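You operate a simulated robot arm through the tools that you are given. There is no shell and no other tool. Be economical: measure what you need, move in short steps, check, and stop when the job is done.

You are at the controls of a simulated two-armed robot. One attempt, no reset.

Task
Set the air cylinder's rod block at the green mark and put it on the grey cart.
Fine: hold the cylinder while freeing the orange lock screw, sliding the black block and tightening again; carry it in both hands.

Only the result counts: the job must be done as asked and must still hold three seconds after the hand-in. Knocking over, shifting, dropping, spilling or breaking anything else fails it.

Robot
Two 7-joint arms with two-finger parallel grippers on one trunk, on a base that drives. Base frame: it is fixed to the floor where the robot stands at the start and does not move with it; the origin is under the middle of the robot, x ahead of it, y to its left, z up; the surface under the hand at the start is at about z = 0.78. Units: m, degrees, N and s.
The left shoulder is at the start at [0.05, 0.177, 1.104], the right one opposite. With the tool pointing down near the work surface each hand reaches from about 0.22 to 0.7 m from the robot's upright axis, wherever it stands, measured 20 degrees to its own side. Places, roughly: black rod block [0.5, 0.1, 0.8]; grey cart [0.5, -1.5, 0.5]; orange lock screw [0.5, 0.1, 0.9]; top of the grey cart [0.5, -1.6, 0.8]; white peg (3x3x9 cm) [0.4, -0.2, 0.8]. Payload 3.43 kg a hand.
The TCP of each hand is the grasp point between the finger pads, 0.034 m short of the fingertips. In the tool frame z runs along the fingers and y along their closing line. The gripper opens to 0.128 m. The fingers are 0.024 m wide and 0.012 m thick; the gripper's body (0.048 by 0.13 m) begins 0.096 m behind the TCP.
Orientation is told as [roll, pitch, yaw] about the base's x, y, z axes, in that order, counted from this pose: with the fingers straight down and closing along the base's y, the tool's x points along the base's -x, its y along +y and its z along -z.

Tools
- The arms move only by the tool step_arm. It takes "left_rows", "right_rows" or both (then of equal length, played together; a hand with none holds still); each is a list of rows, each a list of 7 numbers: the opening, from 0 (shut) to 1 (fully open), then the shift along the tool's x, y, z in m, then the turn, a rotation vector about the tool's x, y, z in degrees. In form: [[claw, tx, ty, tz, rx, ry, rz], ...]. A call has 1 to 12 rows; each row shifts and turns the commanded pose from where the row before left it, along the tool's axes as they then stand. Each row takes 0.2 s and may step no farther than 0.05 m and 8.6 degrees from the row before; otherwise, or with a gripper value out of range, the whole call is refused. A pose out of reach is approached as far as the arm can. The call stops where the force on the tool passes 40 N (or 10 N more than at its start, if that is more) or the arm is blocked; 0.2 s more then pass. Each finger travels about 0.108 m/s and halts on what it meets, pressing with about 23 N; the grip force reading is that of the motor and also rises with nothing between the fingers. The clock runs only during rows and for 0.2 s after the last one: add rows that do not move to give the fingers time. It gives the time, the measured TCP pose, the force on the tool (base axes), the opening and the grip force at its end, in the units of the frame above (readings bear some noise), with the torque about the TCP (base axes, N m) and any sound that the robot's microphone picked up, and new pictures: "pictures" is both (left out), scene, wrist or none (wrist: the cameras of the hands that moved).
- Cameras (640 x 400 px; columns grow to the right, rows downward): "scene" is now at [0.1527, 0.0236, 1.264]; the picture's right is [0.28, -0.96, 0.00], its down [-0.58, -0.17, -0.79] and it looks along [0.76, 0.22, -0.61] (base axes); focal length 220 px, centre (320, 200). "left" rides on the left gripper at [0.076, 0.011, -0.16] in its tool frame; the picture's right is [-0.15, 0.99, 0.00], its down [-0.88, -0.13, -0.46] and it looks along [-0.45, -0.07, 0.89] (tool axes); focal length 234 px, centre (320, 200). "right" rides on the right gripper at [0.076, -0.011, -0.16] in its tool frame; the picture's right is [0.15, 0.99, 0.00], its down [-0.88, 0.13, -0.46] and it looks along [-0.45, 0.07, 0.89] (tool axes); focal length 234 px, centre (320, 200). There is no depth. A picture from a camera that has moved, and an enlarged one, comes with that camera's place and axes in the base frame and with its lens.
- raise_lower(by): slides the trunk up (or, below 0, down) by that many m; the arms and the scene camera ride with it, the base frame stays. It gives what a move gives, with no picture.
- base_move(legs): drives the robot by 1 to 6 legs, each [ahead, turn to the left] in m and degrees, along the robot's own axes; the way and the turn of a leg run together, so that a leg with both is an arc; at most 1.5 m and 180 degrees a leg. The arms and the cameras ride along, it lands a little off, and it stops where it bumps. It gives what a move gives, and a new picture of the scene camera.
- head_to(pan, tilt): turns the head with the scene camera to pan (to the left, within 80 degrees either way) and tilt (down, from -29 to 69), counted from straight ahead of the robot. It gives what a move gives, and a new picture of the scene camera.
- close_up(camera, box): a new picture of the part [left, top, right, bottom] of that camera's present view, enlarged. No time passes.
- sign_off(): hands the job in; it is judged then, once.

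Go step by step. Nothing tells you exact positions but the pictures and the camera data: compare them with the known pose of the tool, close in by small moves and look again before you grip or let go. The budget is 120 turns and 260 pictures, counting those below and the enlarged ones. Unless the task says otherwise, let go and move clear before handing in, and close with one line.

The tools are called after "Request:" as name(argument=value, ...) on one line, values as JSON. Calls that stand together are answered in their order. step_arm: Moves the arms, as the interface text tells. Its arguments: {"type":"object","properties":{"left_rows":{"type":"array","items":{"type":"array","items":{"type":"number"}}},"right_rows":{"type":"array","items":{"type":"array","items":{"type":"number"}}},"pictures":{"type":"string","enum":["both","scene","wrist","none"]}},"required":[]} The other tools are called the same way: raise_lower (by) slides the trunk up or down; base_move (legs) drives the base; head_to (pan, tilt) turns the head that bears the scene camera; close_up (camera, box) takes an enlarged picture of a part of a camera's view; sign_off () hands the job in.

At the start:

```text
time_s: 0.0
left_position: [0.3849, 0.2873, 1.122]
left_orientation: [0.0, 0.0, 0.0]
left_wrist_force: [-0.9, 0.4, -0.5]
left_moment: [0.03, 0.0, 0.03]
left_opening: 0.128
left_gripper_force: 0.1
right_position: [0.3723, -0.0277, 1.139]
right_orientation: [0.1, 0.0, -0.1]
right_wrist_force: [-0.1, 0.9, -0.1]
right_moment: [-0.01, -0.03, 0.01]
right_opening: 0.128
right_gripper_force: 0.0
trunk travel left (down, up): [-0.275, 0.126]
robot x, y, heading: [0.0001, -0.0028, -0.2]
head pan, tilt: [16.2, 37.4]
```

scene: 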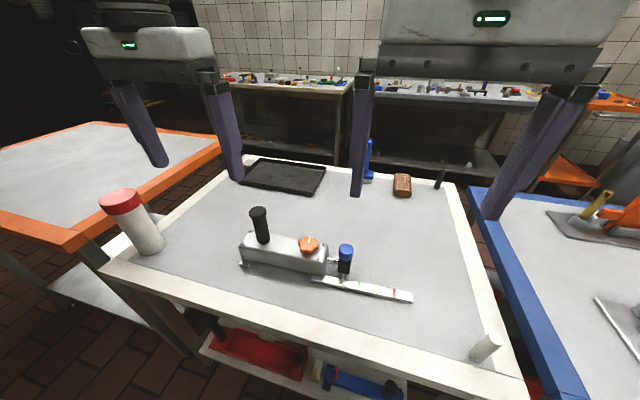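
right: 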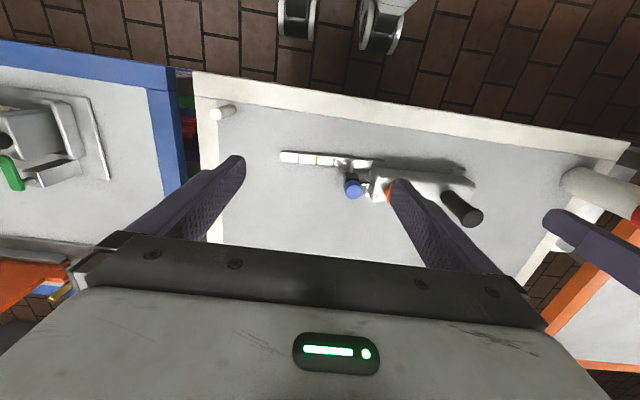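
left: 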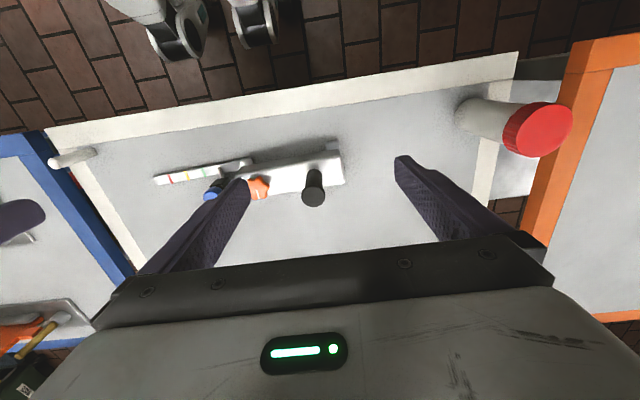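

I see a grey cylinder with a black grip post, an orange lock screw, a block with a blue knob and a scale with coloured marks. I'll look closer first.

Request:
close_up(camera="scene", box=[220, 190, 430, 320])

Request:
close_up(camera="left", box=[140, 130, 360, 230])

Request:
close_up(camera="right", box=[270, 130, 490, 240])

```text
3.05 times, centred on (325, 255) of scene
camera zoom: at [0.1527, 0.0236, 1.264], right [0.28, -0.96, 0.0], down [-0.58, -0.17, -0.79], along [0.76, 0.22, -0.61], focal length 670 px, centre (305, 32)
```

zoom: 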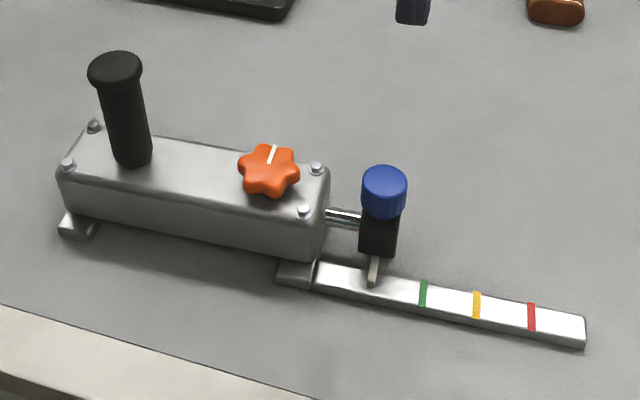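

```text
2.91 times, centred on (250, 180) of left
camera zoom: at [0.3099, 0.2984, 1.2821], right [0.15, 0.99, 0.0], down [0.88, -0.13, 0.46], along [0.45, -0.07, -0.89], focal length 681 px, centre (524, 258)
```

zoom: 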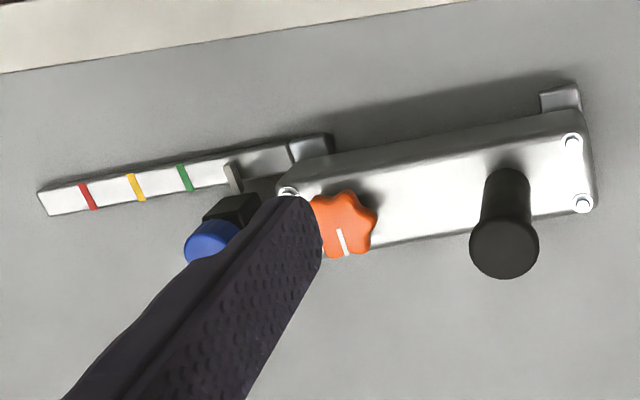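

```text
2.91 times, centred on (380, 185) of right
camera zoom: at [0.2948, -0.0384, 1.2995], right [-0.15, 0.99, 0.0], down [0.88, 0.13, 0.46], along [0.45, 0.07, -0.89], focal length 681 px, centre (146, 244)
```

zoom: 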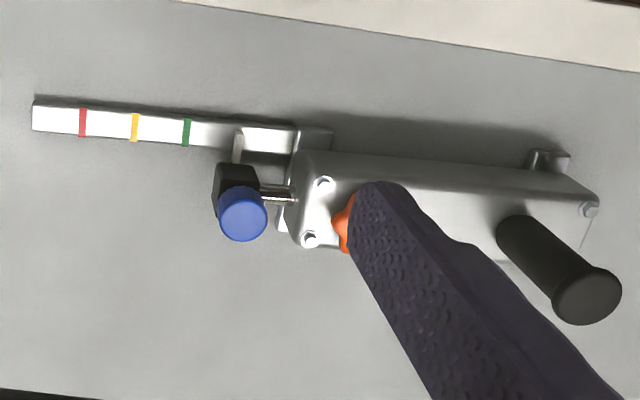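

The knob is near (0.479, 0.147, 0.86), the grip post near (0.4725, 0.261, 0.94) and the rod block near (0.48, 0.059). The green mark is about 3.7 cm further towards -y. I'll look at the cart next.

Request:
head_to(pan=-65, tilt=25)

```text
time_s: 1.5
left_position: [0.3849, 0.2875, 1.1225]
left_orientation: [0.0, 0.0, 0.0]
left_wrist_force: [-0.3, 0.9, 0.3]
left_moment: [-0.03, 0.0, 0.01]
left_opening: 0.128
left_gripper_force: 0.1
right_position: [0.3719, -0.0277, 1.1394]
right_orientation: [0.0, 0.1, -0.1]
right_wrist_force: [0.0, -0.8, 0.3]
right_moment: [-0.04, -0.03, -0.02]
right_opening: 0.1279
right_gripper_force: 0.0
trunk travel left (down, up): [-0.275, 0.126]
robot x, y, heading: [-0.0031, -0.0002, -0.1]
head pan, tilt: [-65.0, 25.0]
camera scene: at [0.1085, -0.0841, 1.2835], right [-0.91, -0.42, 0.0], down [-0.18, 0.38, -0.91], along [0.38, -0.82, -0.42], focal length 220 px, centre (320, 200)
```

scene: 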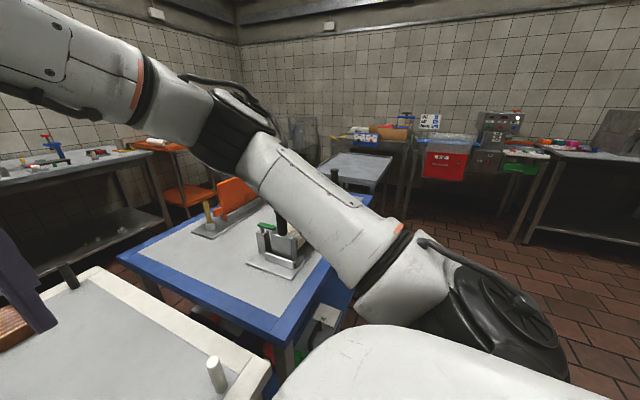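

The grey cart stands past the blue table at about (0.5, -1.6). I turn the head back and swing the left hand so that it closes along x, ready for the post.

Request:
head_to(pan=12, tilt=45)

Request:
step_arm(left_rows=[[1, 0, 0, 0, 0, 0, 8.2], [1, 0, 0, 0, 0, 0, 8.2], [1, 0, 0, 0, 0, 0, 8.2], [1, 0, 0, 0, 0, 0, 8.2], [1, 0, 0, 0, 0, 0, 8.2], [1, 0, 0, 0, 0, 0, 8.2], [1, 0, 0, 0, 0, 0, 8.2], [1, 0, 0, 0, 0, 0, 8.2], [1, 0, 0, 0, 0, 0, 8.2], [1, 0, 0, 0, 0, 0, 8.2], [1, 0, 0, 0, 0, 0, 8]], pictures="wrist")

```text
time_s: 3.0
left_position: [0.3855, 0.2868, 1.123]
left_orientation: [0.1, 0.1, 0.0]
left_wrist_force: [0.8, 0.9, -0.7]
left_moment: [0.0, -0.01, 0.04]
left_opening: 0.1283
left_gripper_force: 0.1
right_position: [0.3716, -0.0293, 1.1394]
right_orientation: [0.1, 0.0, 0.0]
right_wrist_force: [0.2, -0.2, -0.1]
right_moment: [0.03, 0.0, 0.04]
right_opening: 0.1281
right_gripper_force: 0.1
trunk travel left (down, up): [-0.275, 0.126]
robot x, y, heading: [0.0012, 0.0015, -0.2]
head pan, tilt: [12.0, 45.0]
camera scene: at [0.1491, 0.0162, 1.2529], right [0.21, -0.98, 0.0], down [-0.69, -0.15, -0.71], along [0.69, 0.15, -0.71], focal length 220 px, centre (320, 200)
```

scene: 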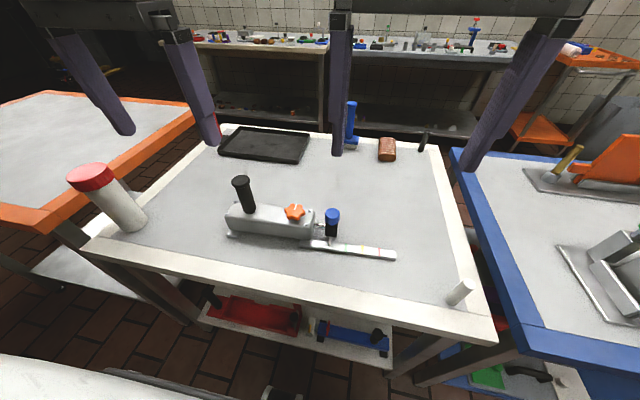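

```text
time_s: 5.4
left_position: [0.3843, 0.287, 1.1232]
left_orientation: [0.0, 0.0, -90.1]
left_wrist_force: [0.6, 0.5, 0.5]
left_moment: [-0.01, 0.01, 0.01]
left_opening: 0.128
left_gripper_force: 0.1
right_position: [0.3707, -0.0276, 1.139]
right_orientation: [0.1, 0.0, -0.1]
right_wrist_force: [0.5, 0.2, -0.3]
right_moment: [0.02, 0.02, 0.01]
right_opening: 0.1282
right_gripper_force: 0.0
trunk travel left (down, up): [-0.275, 0.126]
robot x, y, heading: [0.003, -0.0001, -0.0]
head pan, tilt: [12.0, 45.0]
camera left: at [0.397, 0.3631, 1.2821], right [0.99, -0.15, 0.0], down [-0.13, -0.88, 0.46], along [-0.07, -0.45, -0.89], focal length 234 px, centre (320, 200)
```

left: 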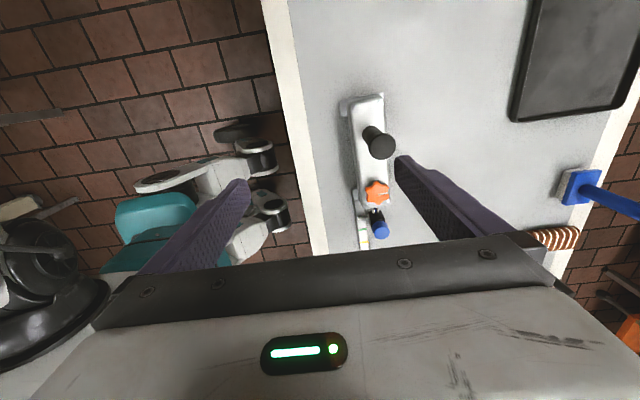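

The left hand reached yaw -90. I move it above the post and zoom in on the knob.

Request:
step_arm(left_rows=[[1, -0.008, 0.029, 0.03, 0, 0, 0], [1, -0.008, 0.029, 0.03, 0, 0, 0], [1, -0.008, 0.029, 0.033, 0, 0, 0]], pictures="wrist")

Request:
close_up(camera="scene", box=[260, 185, 360, 250])

```text
time_s: 6.2
left_position: [0.4733, 0.2626, 1.0286]
left_orientation: [0.0, 0.1, -90.0]
left_wrist_force: [0.3, -0.9, 0.3]
left_moment: [0.02, -0.02, -0.04]
left_opening: 0.128
left_gripper_force: 0.2
right_position: [0.3716, -0.0264, 1.1388]
right_orientation: [0.1, 0.0, 0.0]
right_wrist_force: [0.6, -0.1, 0.1]
right_moment: [0.03, -0.01, -0.02]
right_opening: 0.1281
right_gripper_force: 0.1
trunk travel left (down, up): [-0.275, 0.126]
robot x, y, heading: [-0.0022, 0.0024, -0.0]
head pan, tilt: [12.0, 45.0]
camera left: at [0.4848, 0.3377, 1.1882], right [0.99, -0.15, 0.0], down [-0.13, -0.88, 0.46], along [-0.07, -0.45, -0.89], focal length 234 px, centre (320, 200)
```

left: 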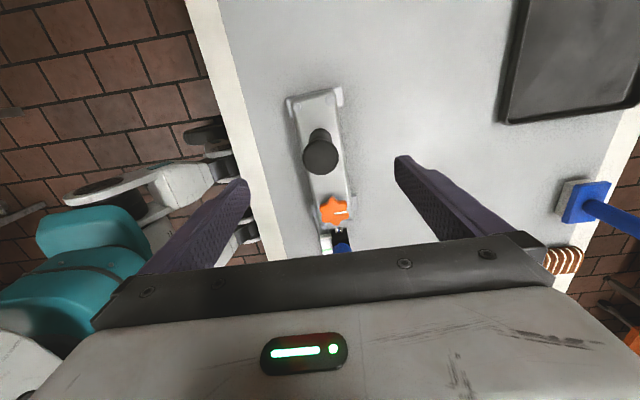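

```text
6.15 times, centred on (310, 218) of scene
camera zoom: at [0.1498, 0.0163, 1.2528], right [0.21, -0.98, 0.0], down [-0.69, -0.15, -0.71], along [0.69, 0.15, -0.71], focal length 1354 px, centre (382, 92)
```

zoom: 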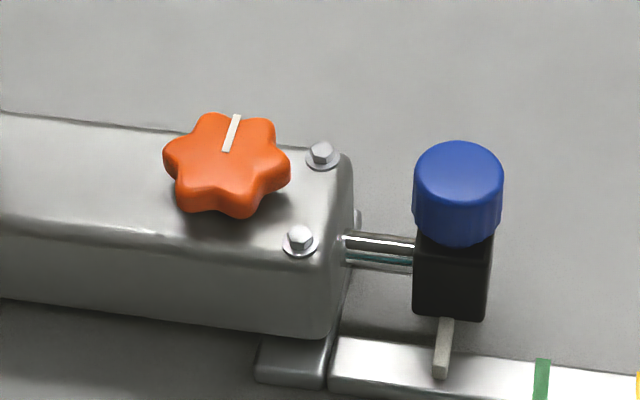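

The post is centred between the left fingers, so I lower the hand and grip it.

Request:
step_arm(left_rows=[[1, 0.002, 0, 0.042, 0, 0, 0], [1, 0, 0, 0.042, 0, 0, 0], [1, 0, 0, 0.04, 0, 0, 0], [1, 0, 0, 0, 0, 0, 0]], pictures="both")

```text
time_s: 7.2
left_position: [0.4725, 0.2667, 0.9021]
left_orientation: [0.0, -0.1, -89.8]
left_wrist_force: [1.1, 0.0, -0.1]
left_moment: [0.0, -0.01, -0.01]
left_opening: 0.128
left_gripper_force: 0.1
right_position: [0.371, -0.027, 1.1396]
right_orientation: [0.1, 0.0, 0.0]
right_wrist_force: [-0.8, -0.2, -0.2]
right_moment: [-0.01, 0.02, -0.03]
right_opening: 0.128
right_gripper_force: 0.0
trunk travel left (down, up): [-0.275, 0.126]
robot x, y, heading: [0.0025, 0.0004, -0.1]
head pan, tilt: [12.0, 45.0]
camera scene: at [0.1489, 0.0162, 1.2529], right [0.21, -0.98, 0.0], down [-0.69, -0.15, -0.71], along [0.69, 0.15, -0.71], focal length 220 px, centre (320, 200)
camera left: at [0.4844, 0.3419, 1.0632], right [0.99, -0.15, 0.0], down [-0.13, -0.88, 0.46], along [-0.07, -0.45, -0.89], focal length 234 px, centre (320, 200)
```

scene: 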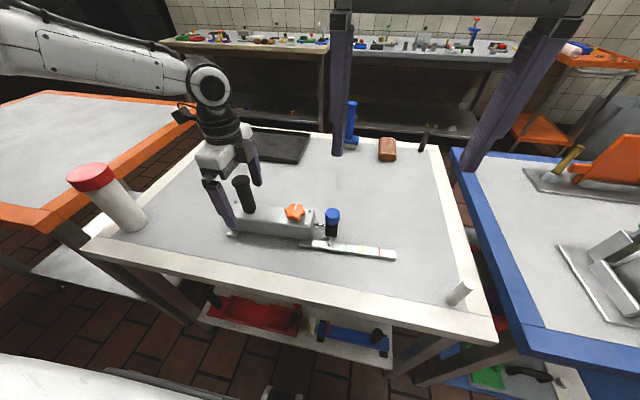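
left: 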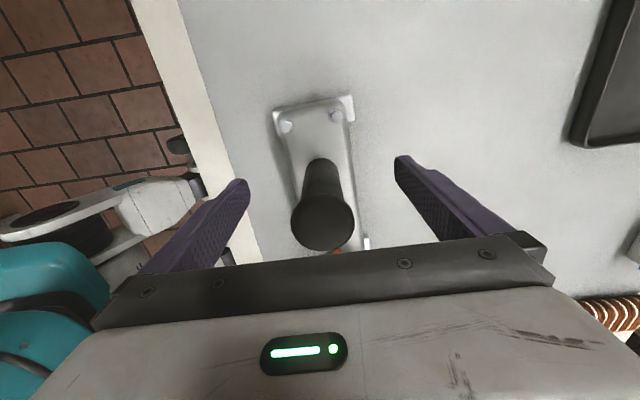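

The post is well centred, so I close the left hand.

Request:
step_arm(left_rows=[[0.4, 0, 0.002, 0, 0, 0, 0], [0.1, 0, 0, 0, 0, 0, 0], [0, 0, 0, 0, 0, 0, 0], [0, 0, 0, 0, 0, 0, 0], [0, 0, 0, 0, 0, 0, 0]], right_rows=[[1, 0, 0, 0, 0, 0, 0], [1, 0, 0, 0, 0, 0, 0], [1, 0, 0, 0, 0, 0, 0], [1, 0, 0, 0, 0, 0, 0], [1, 0, 0, 0, 0, 0, 0]], pictures="wrist")

Request:
close_up(camera="scene", box=[190, 160, 410, 270])

```text
time_s: 8.4
left_position: [0.4747, 0.2648, 0.9041]
left_orientation: [0.0, 0.0, -89.9]
left_wrist_force: [-1.8, -0.5, -0.2]
left_moment: [-0.18, 0.03, 0.21]
left_opening: 0.0308
left_gripper_force: 22.6
right_position: [0.3719, -0.0273, 1.1404]
right_orientation: [0.1, -0.1, -0.2]
right_wrist_force: [-0.3, 0.6, -0.9]
right_moment: [0.01, 0.02, -0.04]
right_opening: 0.1282
right_gripper_force: 0.1
trunk travel left (down, up): [-0.275, 0.126]
robot x, y, heading: [0.0003, 0.0014, -0.1]
head pan, tilt: [12.0, 45.0]
camera right: at [0.2947, -0.0384, 1.2995], right [-0.15, 0.99, 0.0], down [0.88, 0.13, 0.46], along [0.45, 0.07, -0.89], focal length 234 px, centre (320, 200)
camera left: at [0.4859, 0.3414, 1.0643], right [0.99, -0.15, 0.0], down [-0.13, -0.88, 0.46], along [-0.07, -0.45, -0.89], focal length 234 px, centre (320, 200)
```

right: 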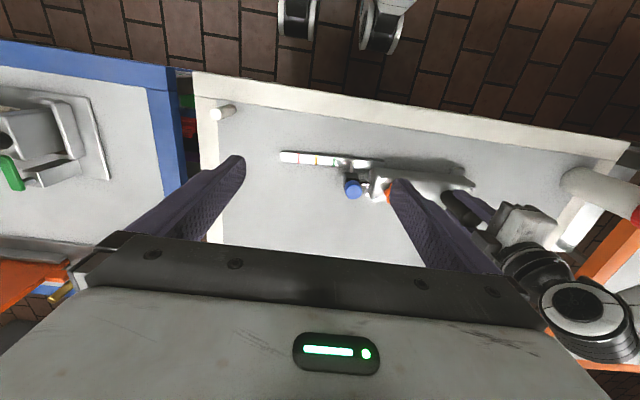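
left: 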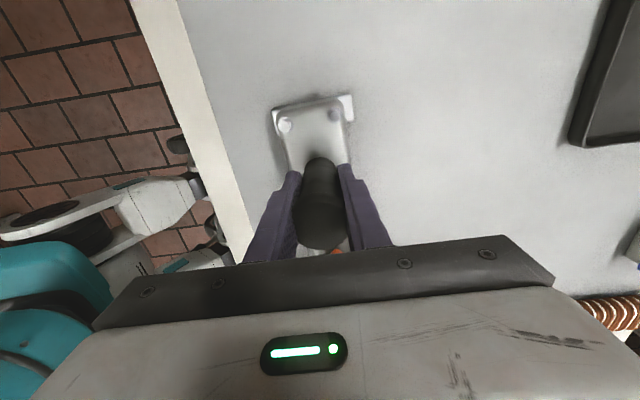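

```text
2.91 times, centred on (300, 215) of scene
camera zoom: at [0.1489, 0.0163, 1.2529], right [0.21, -0.98, 0.0], down [-0.69, -0.15, -0.71], along [0.69, 0.15, -0.71], focal length 640 px, centre (378, 156)
```

zoom: 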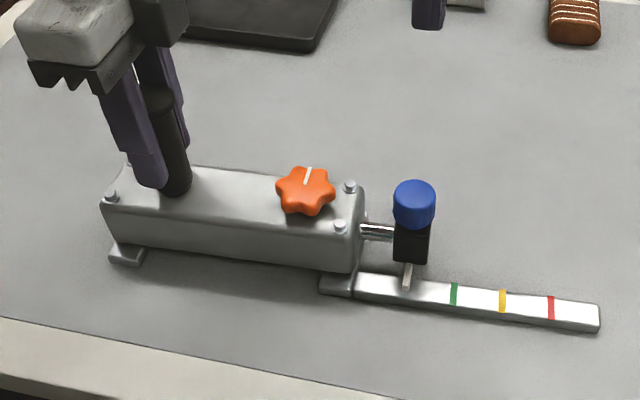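

The left hand holds the post, which measures 31 mm. Next I bring the right hand over the orange knob at yaw -25, in line with its lobes.

Request:
step_arm(right_rows=[[1, -0.018, 0.029, 0.02, 0, 0, 0], [1, -0.018, 0.029, 0.025, 0, 0, 0], [1, -0.018, 0.029, 0.025, 0, 0, 0], [1, -0.018, 0.029, 0.025, 0, 0, 0], [1, -0.018, 0.029, 0.025, 0, 0, 0], [1, -0.018, 0.03, 0.025, 0, 0, 0], [1, 0, 0, 0, 0, 0, 8.4], [1, 0, 0, 0, 0, 0, 8.4], [1, 0, 0, 0, 0, 0, 8.2]], pictures="both")

Request:
close_up(camera="scene", box=[190, 160, 410, 270])

```text
time_s: 10.6
left_position: [0.4753, 0.2654, 0.9056]
left_orientation: [0.2, 0.0, -90.0]
left_wrist_force: [1.6, -1.0, -0.1]
left_moment: [0.38, 0.28, 0.04]
left_opening: 0.0309
left_gripper_force: 22.9
right_position: [0.5058, 0.1194, 1.0052]
right_orientation: [1.2, 0.5, -29.1]
right_wrist_force: [0.4, -0.1, -0.9]
right_moment: [0.0, 0.0, -0.01]
right_opening: 0.1277
right_gripper_force: 0.0
trunk travel left (down, up): [-0.275, 0.126]
robot x, y, heading: [-0.0004, -0.0025, 0.0]
head pan, tilt: [12.0, 45.0]
stopped in row 9 (right hand): the arm was blocked; the commanded pose is now the measured one
camera scene: at [0.1493, 0.0161, 1.2529], right [0.21, -0.98, 0.0], down [-0.69, -0.15, -0.71], along [0.69, 0.15, -0.71], focal length 220 px, centre (320, 200)
camera right: at [0.4323, 0.1429, 1.1652], right [0.35, 0.94, 0.02], down [0.83, -0.33, 0.45], along [0.43, -0.14, -0.89], focal length 234 px, centre (320, 200)
```

scene: 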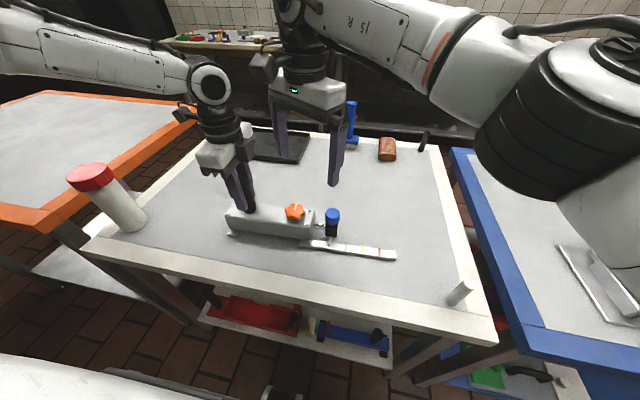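
right: 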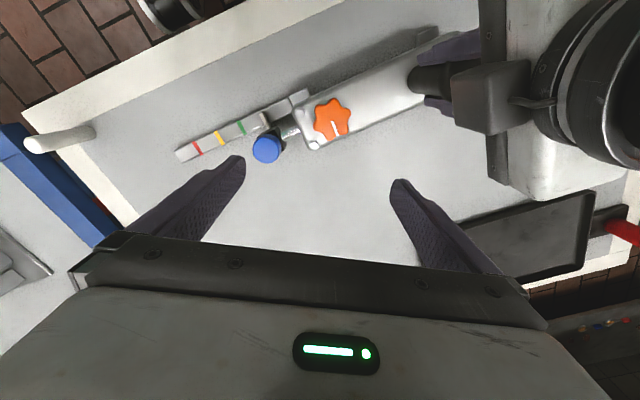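

```text
2.91 times, centred on (300, 215) of scene
camera zoom: at [0.1493, 0.0161, 1.2529], right [0.21, -0.98, 0.0], down [-0.69, -0.15, -0.71], along [0.69, 0.15, -0.71], focal length 640 px, centre (378, 156)
```

zoom: 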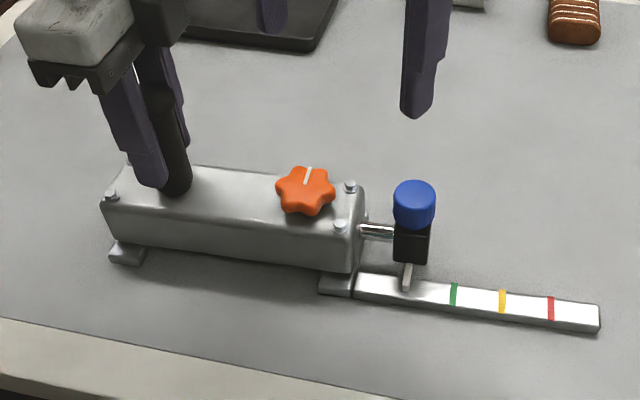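

The right hand's camera side came too close to the left hand and was blocked, but the cylinder did not shift. I back off towards -y and turn the right hand the other way, to yaw about +60, so its camera faces away.

Request:
step_arm(right_rows=[[1, -0.006, -0.03, -0.01, 0, 0, 0], [1, -0.006, -0.032, -0.01, 0, 0, 0], [1, 0, 0, 0, 0, 0, -8.2], [1, 0, 0, 0, 0, 0, -8.2], [1, 0, 0, 0, 0, 0, -8.2], [1, 0, 0, 0, 0, 0, -8.2], [1, 0, 0, 0, 0, 0, -8.2], [1, 0, 0, 0, 0, 0, -8.2], [1, 0, 0, 0, 0, 0, -8.2], [1, 0, 0, 0, 0, 0, -8.2], [1, 0, 0, 0, 0, 0, -8.2], [1, 0, 0, 0, 0, 0, -8.2]], pictures="wrist")

```text
time_s: 13.2
left_position: [0.4745, 0.2656, 0.9052]
left_orientation: [0.1, -0.1, -89.9]
left_wrist_force: [-1.8, -0.9, 0.2]
left_moment: [0.1, 0.38, 0.18]
left_opening: 0.0309
left_gripper_force: 23.1
right_position: [0.4848, 0.0632, 1.0225]
right_orientation: [0.6, -1.2, 53.3]
right_wrist_force: [-0.5, -0.4, -0.6]
right_moment: [0.0, 0.01, 0.02]
right_opening: 0.1281
right_gripper_force: 0.1
trunk travel left (down, up): [-0.275, 0.126]
robot x, y, heading: [0.0002, 0.0003, -0.1]
head pan, tilt: [12.0, 45.0]
camera right: at [0.4461, -0.0089, 1.1815], right [-0.88, 0.47, 0.01], down [0.42, 0.77, 0.48], along [0.22, 0.42, -0.88], focal length 234 px, centre (320, 200)
```

right: 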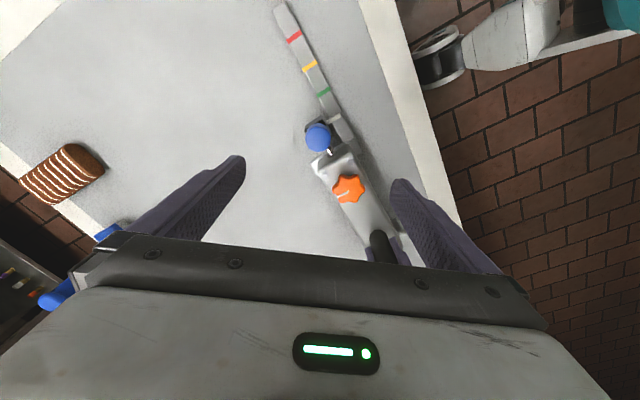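

The knob is confirmed at about (0.479, 0.146). I level the hand, move over the knob and turn to yaw 32 to match the lobes.

Request:
step_arm(right_rows=[[1, 0, 0, 0, 0.6, 1.2, 0], [1, -0.0314, 0.0272, 0.015, 0, 0, 0], [1, -0.0314, 0.0272, 0.015, 0, 0, 0], [1, 0, 0, 0, 0, 0, 7.1], [1, 0, 0, 0, 0, 0, 7.1], [1, 0, 0, 0, 0, 0, 7.1]], pictures="both")

```text
time_s: 14.6
left_position: [0.4767, 0.2657, 0.9042]
left_orientation: [0.1, 0.0, -90.0]
left_wrist_force: [1.1, -1.9, -1.0]
left_moment: [0.81, 0.1, 0.01]
left_opening: 0.0304
left_gripper_force: 23.2
right_position: [0.4953, 0.1267, 0.9975]
right_orientation: [0.5, -0.4, 29.3]
right_wrist_force: [-0.3, 0.1, -1.6]
right_moment: [0.0, -0.02, 0.03]
right_opening: 0.1278
right_gripper_force: 0.0
trunk travel left (down, up): [-0.275, 0.126]
robot x, y, heading: [-0.0036, -0.0005, -0.0]
head pan, tilt: [12.0, 45.0]
camera scene: at [0.1495, 0.0161, 1.2528], right [0.21, -0.98, 0.0], down [-0.69, -0.15, -0.71], along [0.69, 0.15, -0.71], focal length 220 px, centre (320, 200)
camera right: at [0.4336, 0.0782, 1.1568], right [-0.61, 0.79, 0.01], down [0.7, 0.54, 0.46], along [0.36, 0.29, -0.89], focal length 234 px, centre (320, 200)
```

scene: 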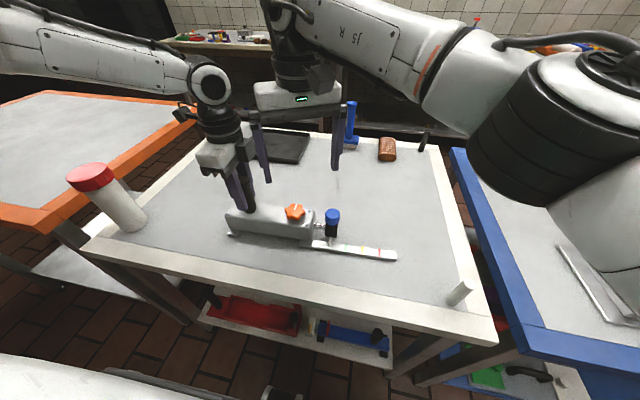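
right: 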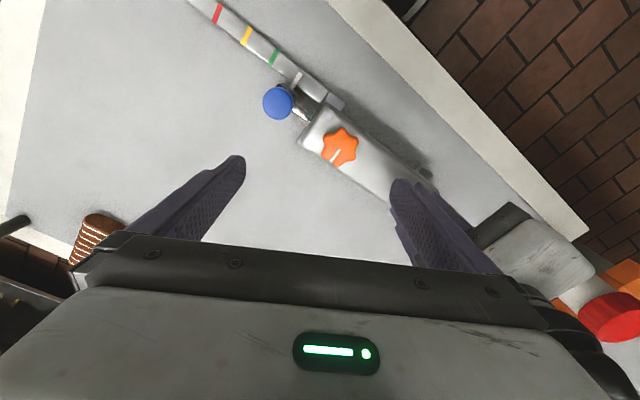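

The right hand is again pressed lightly against the left wrist. I retreat the right hand, then re-grip the post with the left hand leaning about 25 degrees towards +y to make room.

Request:
step_arm(right_rows=[[1, 0.0185, -0.03, 0, 0, 0, 0], [1, 0.0185, -0.03, 0, 0, 0, 0], [1, 0, 0, 0, 0, 0, 0]], pictures="none")

Request:
step_arm(left_rows=[[0.5, 0, 0, 0, 0, 0, 0], [0.5, 0, 0, 0, 0, 0, 0], [0.5, 0, 0, 0, 0, 0, 0], [0.5, 0, 0, 0, 0, -7, 0], [0.5, 0, 0, 0, 0, -7, 0], [0.5, 0, 0, 0, 0, -7, 0], [0.5, 0, 0, 0, 0, -7, 0], [0.5, 0, 0, 0, 0, 0, 0]], pictures="both")

```text
time_s: 15.4
left_position: [0.4761, 0.2661, 0.9036]
left_orientation: [0.0, 0.0, -90.0]
left_wrist_force: [0.5, -1.5, 0.0]
left_moment: [0.39, 0.35, 0.1]
left_opening: 0.0308
left_gripper_force: 23.3
right_position: [0.4791, 0.0735, 0.9928]
right_orientation: [0.0, 0.0, 31.9]
right_wrist_force: [-0.6, -0.5, 1.7]
right_moment: [0.02, 0.02, 0.01]
right_opening: 0.1277
right_gripper_force: 0.1
trunk travel left (down, up): [-0.275, 0.126]
robot x, y, heading: [0.0025, -0.0015, -0.2]
head pan, tilt: [12.0, 45.0]
```

```text
time_s: 17.2
left_position: [0.475, 0.2653, 0.9049]
left_orientation: [0.0, -28.1, -90.0]
left_wrist_force: [1.1, -0.2, 0.6]
left_moment: [0.01, 0.0, 0.01]
left_opening: 0.0641
left_gripper_force: 0.0
right_position: [0.4791, 0.074, 0.9922]
right_orientation: [0.1, -0.1, 31.9]
right_wrist_force: [-0.6, 0.7, 0.4]
right_moment: [0.05, -0.01, 0.0]
right_opening: 0.1282
right_gripper_force: 0.0
trunk travel left (down, up): [-0.275, 0.126]
robot x, y, heading: [0.0025, -0.0006, -0.2]
head pan, tilt: [12.0, 45.0]
camera scene: at [0.1491, 0.0162, 1.2529], right [0.21, -0.98, 0.0], down [-0.69, -0.15, -0.71], along [0.69, 0.15, -0.71], focal length 220 px, centre (320, 200)
camera left: at [0.4857, 0.4074, 1.0099], right [0.99, -0.13, 0.07], down [-0.13, -0.56, 0.82], along [-0.07, -0.82, -0.57], focal length 234 px, centre (320, 200)
```

scene: 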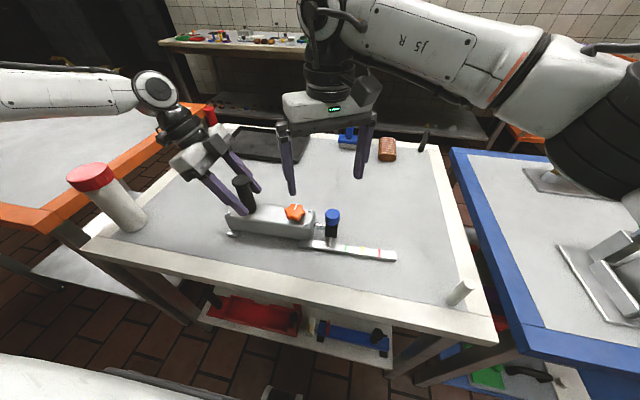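
left: 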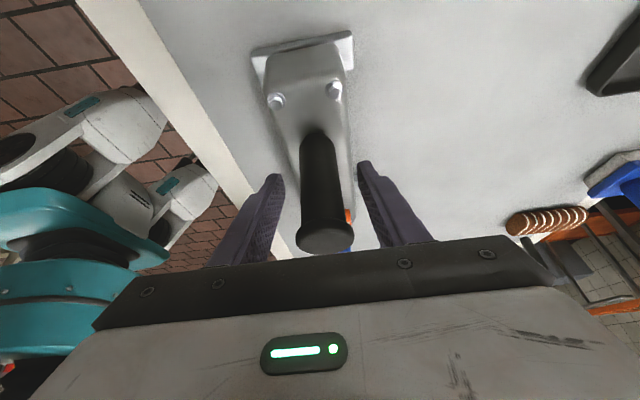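

Leaning works. I close the left hand on the post, then bring the right hand back over the knob.

Request:
step_arm(left_rows=[[0.1, 0, 0, 0, 0, 0, 0], [0, 0, 0, 0, 0, 0, 0], [0, 0, 0, 0, 0, 0, 0]], pictures="none")

Request:
step_arm(right_rows=[[1, -0.0192, 0.0307, 0, 0, 0, 0], [1, -0.0192, 0.0307, 0, 0, 0, 0], [1, 0, 0, 0.02, 0, 0, 0], [1, 0, 0, 0.02, 0, 0, 0]], pictures="both")

Request:
close_up(camera="scene", box=[210, 140, 370, 250])

```text
time_s: 18.0
left_position: [0.4752, 0.2663, 0.9039]
left_orientation: [0.1, -28.0, -89.9]
left_wrist_force: [2.8, 0.4, 0.1]
left_moment: [-0.29, 0.06, 0.39]
left_opening: 0.0305
left_gripper_force: 23.0
right_position: [0.4799, 0.0742, 0.9921]
right_orientation: [0.0, 0.0, 31.9]
right_wrist_force: [0.0, -0.1, -0.3]
right_moment: [-0.02, 0.0, 0.0]
right_opening: 0.128
right_gripper_force: 0.0
trunk travel left (down, up): [-0.275, 0.126]
robot x, y, heading: [-0.0057, -0.0028, 0.2]
head pan, tilt: [12.0, 45.0]
```

```text
time_s: 19.0
left_position: [0.4746, 0.2659, 0.9037]
left_orientation: [-0.1, -28.0, -89.9]
left_wrist_force: [-2.8, 0.9, 1.5]
left_moment: [0.16, 0.02, 0.1]
left_opening: 0.0306
left_gripper_force: 23.2
right_position: [0.4834, 0.1406, 0.9549]
right_orientation: [0.2, -0.2, 31.1]
right_wrist_force: [0.9, -0.2, -0.4]
right_moment: [0.0, -0.01, -0.02]
right_opening: 0.128
right_gripper_force: 0.1
trunk travel left (down, up): [-0.275, 0.126]
robot x, y, heading: [0.0005, -0.0022, -0.1]
head pan, tilt: [12.0, 45.0]
camera scene: at [0.1488, 0.0164, 1.2529], right [0.21, -0.98, 0.0], down [-0.69, -0.15, -0.71], along [0.69, 0.15, -0.71], focal length 220 px, centre (320, 200)
camera right: at [0.423, 0.091, 1.115], right [-0.64, 0.77, 0.0], down [0.69, 0.56, 0.46], along [0.35, 0.29, -0.89], focal length 234 px, centre (320, 200)
```

scene: 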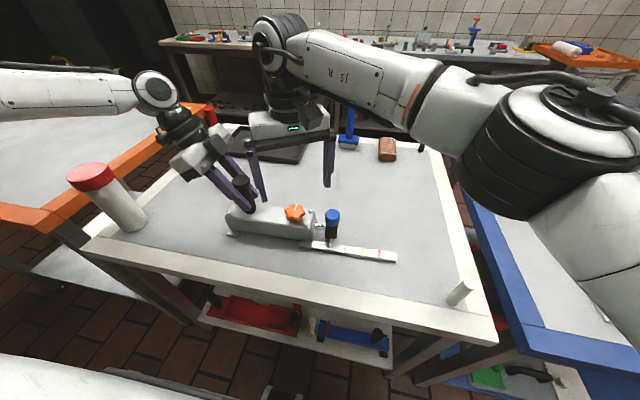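
right: 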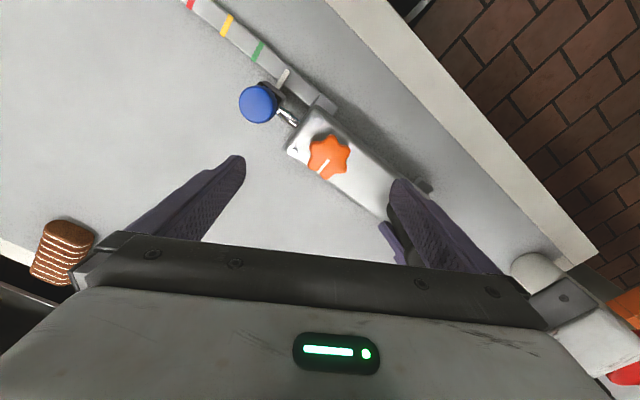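

```text
3.64 times, centred on (290, 195) of scene
camera zoom: at [0.1488, 0.0164, 1.2529], right [0.21, -0.98, 0.0], down [-0.69, -0.15, -0.71], along [0.69, 0.15, -0.71], focal length 800 px, centre (429, 218)
```

zoom: 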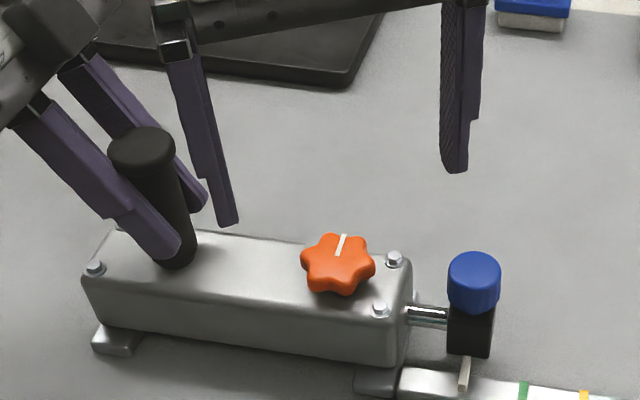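

The two hands' fingers brush lightly. I narrow the right opening and descend to just above the knob.

Request:
step_arm(right_rows=[[0.6, 0, 0, -0.005, 0, 0, 0], [0.6, 0, 0, 0, 0, 0, 0], [0.6, 0, 0, 0, 0, 0, 0], [0.6, 0, 0, 0.02, 0, 0, 0], [0.6, 0, 0, 0.02, 0, 0, 0]], pictures="both")

Request:
close_up(camera="scene", box=[210, 140, 370, 250])

```text
time_s: 20.2
left_position: [0.4754, 0.2649, 0.9043]
left_orientation: [0.2, -28.0, -90.0]
left_wrist_force: [-1.1, 1.1, 0.3]
left_moment: [0.08, 0.31, -0.05]
left_opening: 0.0304
left_gripper_force: 23.2
right_position: [0.4781, 0.1462, 0.9161]
right_orientation: [0.0, -0.1, 31.8]
right_wrist_force: [0.5, 0.9, 0.8]
right_moment: [0.03, 0.03, 0.0]
right_opening: 0.0765
right_gripper_force: 0.2
trunk travel left (down, up): [-0.275, 0.126]
robot x, y, heading: [0.0026, 0.0008, -0.1]
head pan, tilt: [12.0, 45.0]
camera scene: at [0.1489, 0.0164, 1.2529], right [0.21, -0.98, 0.0], down [-0.69, -0.15, -0.71], along [0.69, 0.15, -0.71], focal length 220 px, centre (320, 200)
camera right: at [0.4184, 0.0967, 1.077], right [-0.65, 0.76, 0.0], down [0.68, 0.58, 0.46], along [0.35, 0.29, -0.89], focal length 234 px, centre (320, 200)
```

scene: 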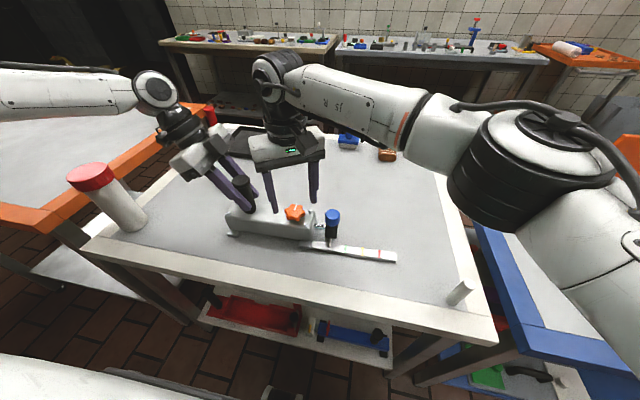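
right: 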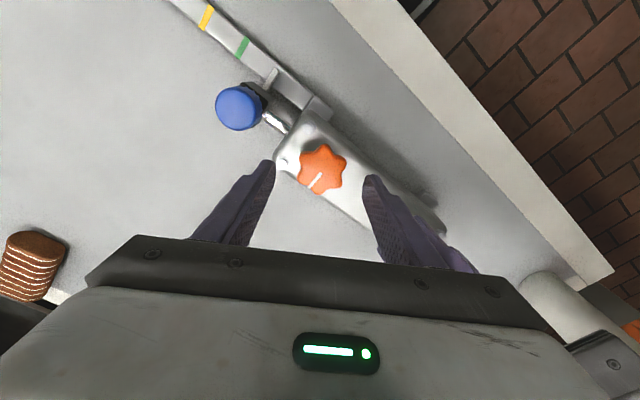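

```text
3.64 times, centred on (290, 195) of scene
camera zoom: at [0.1489, 0.0164, 1.2529], right [0.21, -0.98, 0.0], down [-0.69, -0.15, -0.71], along [0.69, 0.15, -0.71], focal length 800 px, centre (429, 218)
```

zoom: 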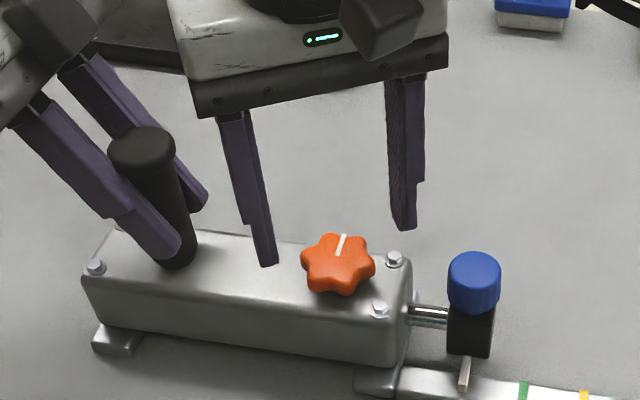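

Fingers, knob and lobes line up. I descend to grip height just above the bolt heads.

Request:
step_arm(right_rows=[[0.6, 0, 0, 0.015, 0, 0, 0], [0.6, 0, 0, 0.013, 0, 0, 0], [0.6, 0, 0, 0, 0, 0, 0]], pictures="wrist")

Request:
close_up(camera="scene", box=[250, 170, 350, 240])

```text
time_s: 21.0
left_position: [0.4751, 0.265, 0.9055]
left_orientation: [0.1, -28.0, -90.0]
left_wrist_force: [-1.5, 1.4, 0.9]
left_moment: [0.06, 0.18, 0.12]
left_opening: 0.0306
left_gripper_force: 23.3
right_position: [0.4783, 0.1468, 0.8883]
right_orientation: [-0.1, 0.0, 32.0]
right_wrist_force: [0.6, 0.0, -0.1]
right_moment: [0.0, -0.01, -0.02]
right_opening: 0.0768
right_gripper_force: 0.1
trunk travel left (down, up): [-0.275, 0.126]
robot x, y, heading: [0.001, 0.0005, -0.0]
head pan, tilt: [12.0, 45.0]
camera right: at [0.4187, 0.0976, 1.0486], right [-0.65, 0.76, 0.0], down [0.68, 0.58, 0.45], along [0.35, 0.29, -0.89], focal length 234 px, centre (320, 200)
```

right: 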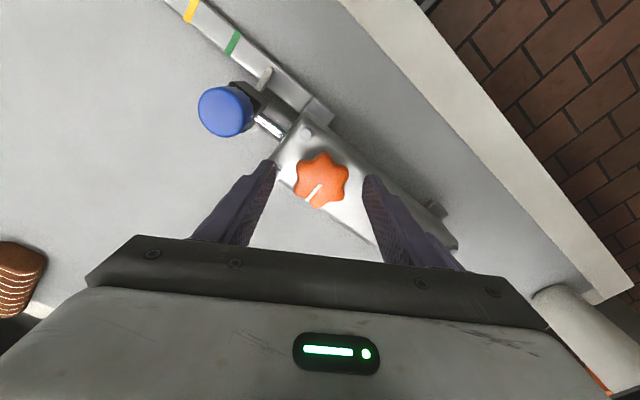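

```text
5.71 times, centred on (300, 205) of scene
camera zoom: at [0.1489, 0.0164, 1.2529], right [0.21, -0.98, 0.0], down [-0.69, -0.15, -0.71], along [0.69, 0.15, -0.71], focal length 1257 px, centre (434, 171)
```

zoom: 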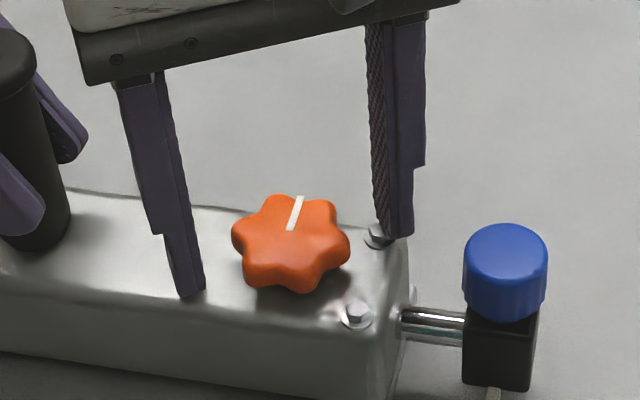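

Clear so far, so I close the right hand on the knob.

Request:
step_arm(right_rows=[[0.3, 0, 0, 0, 0, 0, 0], [0.1, 0, 0, 0, 0, 0, 0], [0, 0, 0, 0, 0, 0, 0], [0, 0, 0, 0, 0, 0, 0]], pictures="wrist")

Request:
close_up(camera="scene", box=[250, 170, 350, 240])

```text
time_s: 22.0
left_position: [0.4758, 0.2644, 0.9043]
left_orientation: [0.0, -28.2, -89.9]
left_wrist_force: [2.5, -4.7, 0.2]
left_moment: [-0.17, 0.18, 0.23]
left_opening: 0.0306
left_gripper_force: 23.0
right_position: [0.4795, 0.1473, 0.8888]
right_orientation: [-0.1, 0.1, 31.9]
right_wrist_force: [-2.6, 4.9, 0.5]
right_moment: [-0.2, -0.26, 0.04]
right_opening: 0.0481
right_gripper_force: 23.0
trunk travel left (down, up): [-0.275, 0.126]
robot x, y, heading: [0.0004, 0.0004, 0.1]
head pan, tilt: [12.0, 45.0]
camera right: at [0.4194, 0.0976, 1.0488], right [-0.65, 0.76, 0.0], down [0.68, 0.58, 0.45], along [0.35, 0.3, -0.89], focal length 234 px, centre (320, 200)
```

right: 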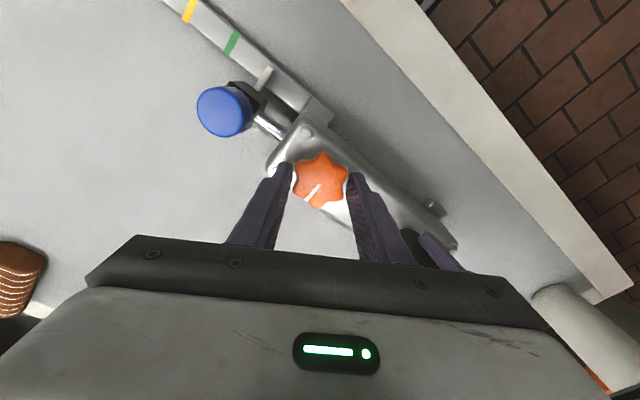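

```text
5.71 times, centred on (300, 205) of scene
camera zoom: at [0.1497, 0.0165, 1.2527], right [0.21, -0.98, 0.0], down [-0.69, -0.15, -0.71], along [0.69, 0.15, -0.71], focal length 1257 px, centre (434, 171)
```

zoom: 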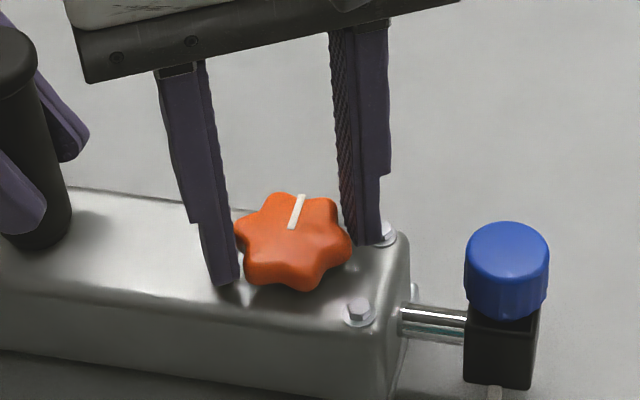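

The knob is gripped at 48 mm. I turn it counter-clockwise in small steps and watch the torque and sound.

Request:
step_arm(right_rows=[[0, 0, 0, 0, 0, 0, -6], [0, 0, 0, 0, 0, 0, -6], [0, 0, 0, 0, 0, 0, -6], [0, 0, 0, 0, 0, 0, -6]], pictures="wrist")

Request:
close_up(camera="scene", box=[250, 170, 350, 240])

```text
time_s: 23.0
left_position: [0.4757, 0.265, 0.9042]
left_orientation: [0.0, -28.0, -90.1]
left_wrist_force: [1.8, -6.0, 5.4]
left_moment: [-0.94, -0.24, 0.2]
left_opening: 0.0307
left_gripper_force: 23.4
right_position: [0.4787, 0.1465, 0.889]
right_orientation: [-0.1, 0.1, 56.1]
right_wrist_force: [-1.6, 6.0, -5.3]
right_moment: [-0.16, 0.16, -0.01]
right_opening: 0.0482
right_gripper_force: 23.2
trunk travel left (down, up): [-0.275, 0.126]
robot x, y, heading: [-0.0045, -0.0031, -0.2]
head pan, tilt: [12.0, 45.0]
camera right: at [0.445, 0.078, 1.0492], right [-0.9, 0.43, 0.0], down [0.38, 0.8, 0.45], along [0.2, 0.41, -0.89], focal length 234 px, centre (320, 200)
```

right: 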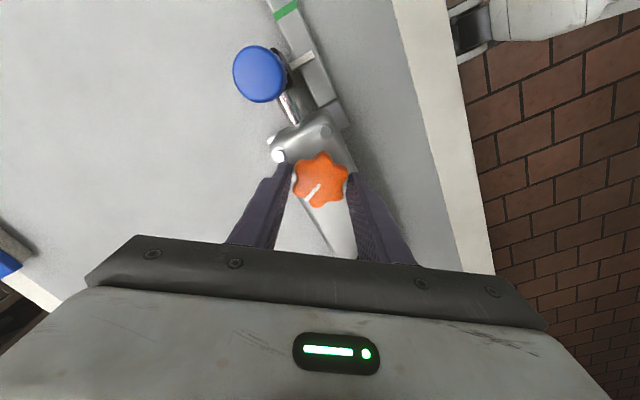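

```text
5.71 times, centred on (300, 205) of scene
camera zoom: at [0.1499, 0.0166, 1.2527], right [0.21, -0.98, 0.0], down [-0.69, -0.15, -0.71], along [0.69, 0.15, -0.71], focal length 1257 px, centre (434, 171)
```

zoom: 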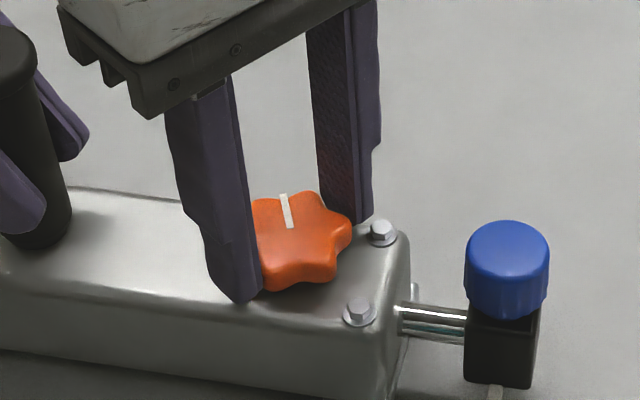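

The knob follows freely. I keep turning counter-clockwise.

Request:
step_arm(right_rows=[[0, 0, 0, 0, 0, 0, -7], [0, 0, 0, 0, 0, 0, -7], [0, 0, 0, 0, 0, 0, -7], [0, 0, 0, 0, 0, 0, -7], [0, 0, 0, 0, 0, 0, -7], [0, 0, 0, 0, 0, 0, -7], [0, 0, 0, 0, 0, 0, -7], [0, 0, 0, 0, 0, 0, -7]], pictures="wrist")

Request:
close_up(camera="scene", box=[250, 170, 350, 240])

```text
time_s: 24.8
left_position: [0.4755, 0.2655, 0.9049]
left_orientation: [0.2, -28.1, -90.0]
left_wrist_force: [3.3, -5.1, 13.0]
left_moment: [-0.6, -0.05, 0.12]
left_opening: 0.0307
left_gripper_force: 22.9
right_position: [0.4794, 0.1471, 0.8894]
right_orientation: [0.0, 0.0, 55.9]
right_wrist_force: [-1.7, 6.6, -7.2]
right_moment: [-0.15, 0.12, 0.01]
right_opening: 0.0483
right_gripper_force: 23.0
right hand out of reach, approached as far as the arm can: row 1, 2, 3, 4, 5, 6, 7, 8
trunk travel left (down, up): [-0.275, 0.126]
robot x, y, heading: [0.0005, -0.0013, -0.0]
head pan, tilt: [12.0, 45.0]
camera right: at [0.4446, 0.078, 1.0497], right [-0.9, 0.43, 0.0], down [0.39, 0.8, 0.46], along [0.2, 0.41, -0.89], focal length 234 px, centre (320, 200)
```

right: 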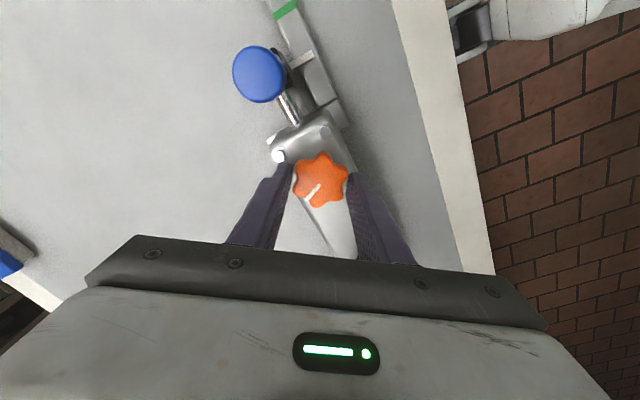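

```text
5.71 times, centred on (300, 205) of scene
camera zoom: at [0.1495, 0.0165, 1.2528], right [0.21, -0.98, 0.0], down [-0.69, -0.15, -0.71], along [0.69, 0.15, -0.71], focal length 1257 px, centre (434, 171)
```

zoom: 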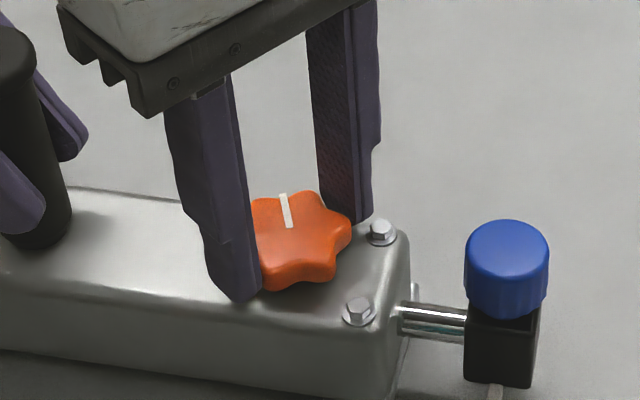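

Yaw 56 is the reach limit here, so I'll ratchet: open, turn back about 60 degrees, re-grip and turn again.

Request:
step_arm(right_rows=[[0.62, 0, 0, 0, 0, 0, 0], [0.62, 0, 0, 0, 0, 0, 0], [0.62, 0, 0, 0, 0, 0, 7.4], [0.62, 0, 0, 0, 0, 0, 7.4], [0.62, 0, 0, 0, 0, 0, 7.4], [0.62, 0, 0, 0, 0, 0, 7.4], [0.62, 0, 0, 0, 0, 0, 7.4], [0.62, 0, 0, 0, 0, 0, 7.4], [0.62, 0, 0, 0, 0, 0, 7.4], [0.62, 0, 0, 0, 0, 0, 7.4]], pictures="wrist")

Request:
close_up(camera="scene", box=[210, 140, 370, 250])

```text
time_s: 27.0
left_position: [0.4747, 0.2667, 0.9034]
left_orientation: [0.0, -28.0, -89.9]
left_wrist_force: [2.7, 3.3, 5.0]
left_moment: [0.38, 0.23, 0.21]
left_opening: 0.0306
left_gripper_force: 22.2
right_position: [0.4776, 0.1477, 0.8892]
right_orientation: [0.0, 0.0, -3.6]
right_wrist_force: [0.0, 0.6, 0.4]
right_moment: [0.02, 0.02, 0.0]
right_opening: 0.0794
right_gripper_force: 0.1
trunk travel left (down, up): [-0.275, 0.126]
robot x, y, heading: [0.0027, 0.0018, -0.1]
head pan, tilt: [12.0, 45.0]
camera right: at [0.4011, 0.1402, 1.0497], right [-0.09, 1.0, 0.0], down [0.89, 0.08, 0.46], along [0.45, 0.04, -0.89], focal length 234 px, centre (320, 200)
```

right: 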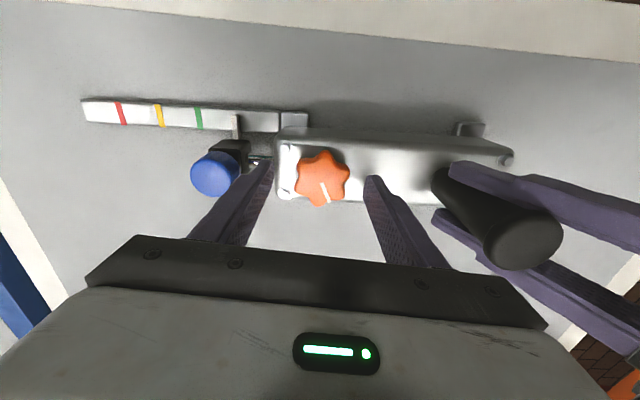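

```text
3.64 times, centred on (290, 195) of scene
camera zoom: at [0.149, 0.0164, 1.2529], right [0.21, -0.98, 0.0], down [-0.69, -0.15, -0.71], along [0.69, 0.15, -0.71], focal length 800 px, centre (429, 218)
```

zoom: 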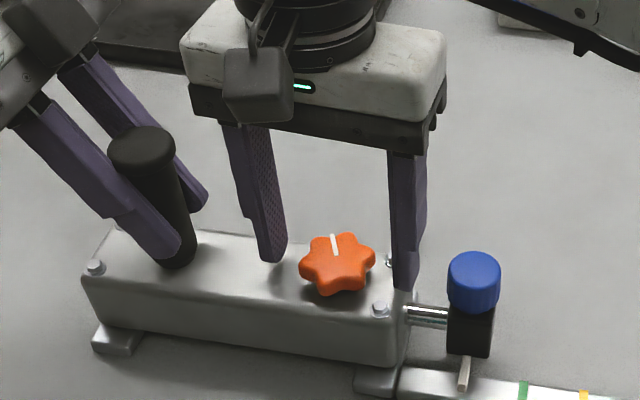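

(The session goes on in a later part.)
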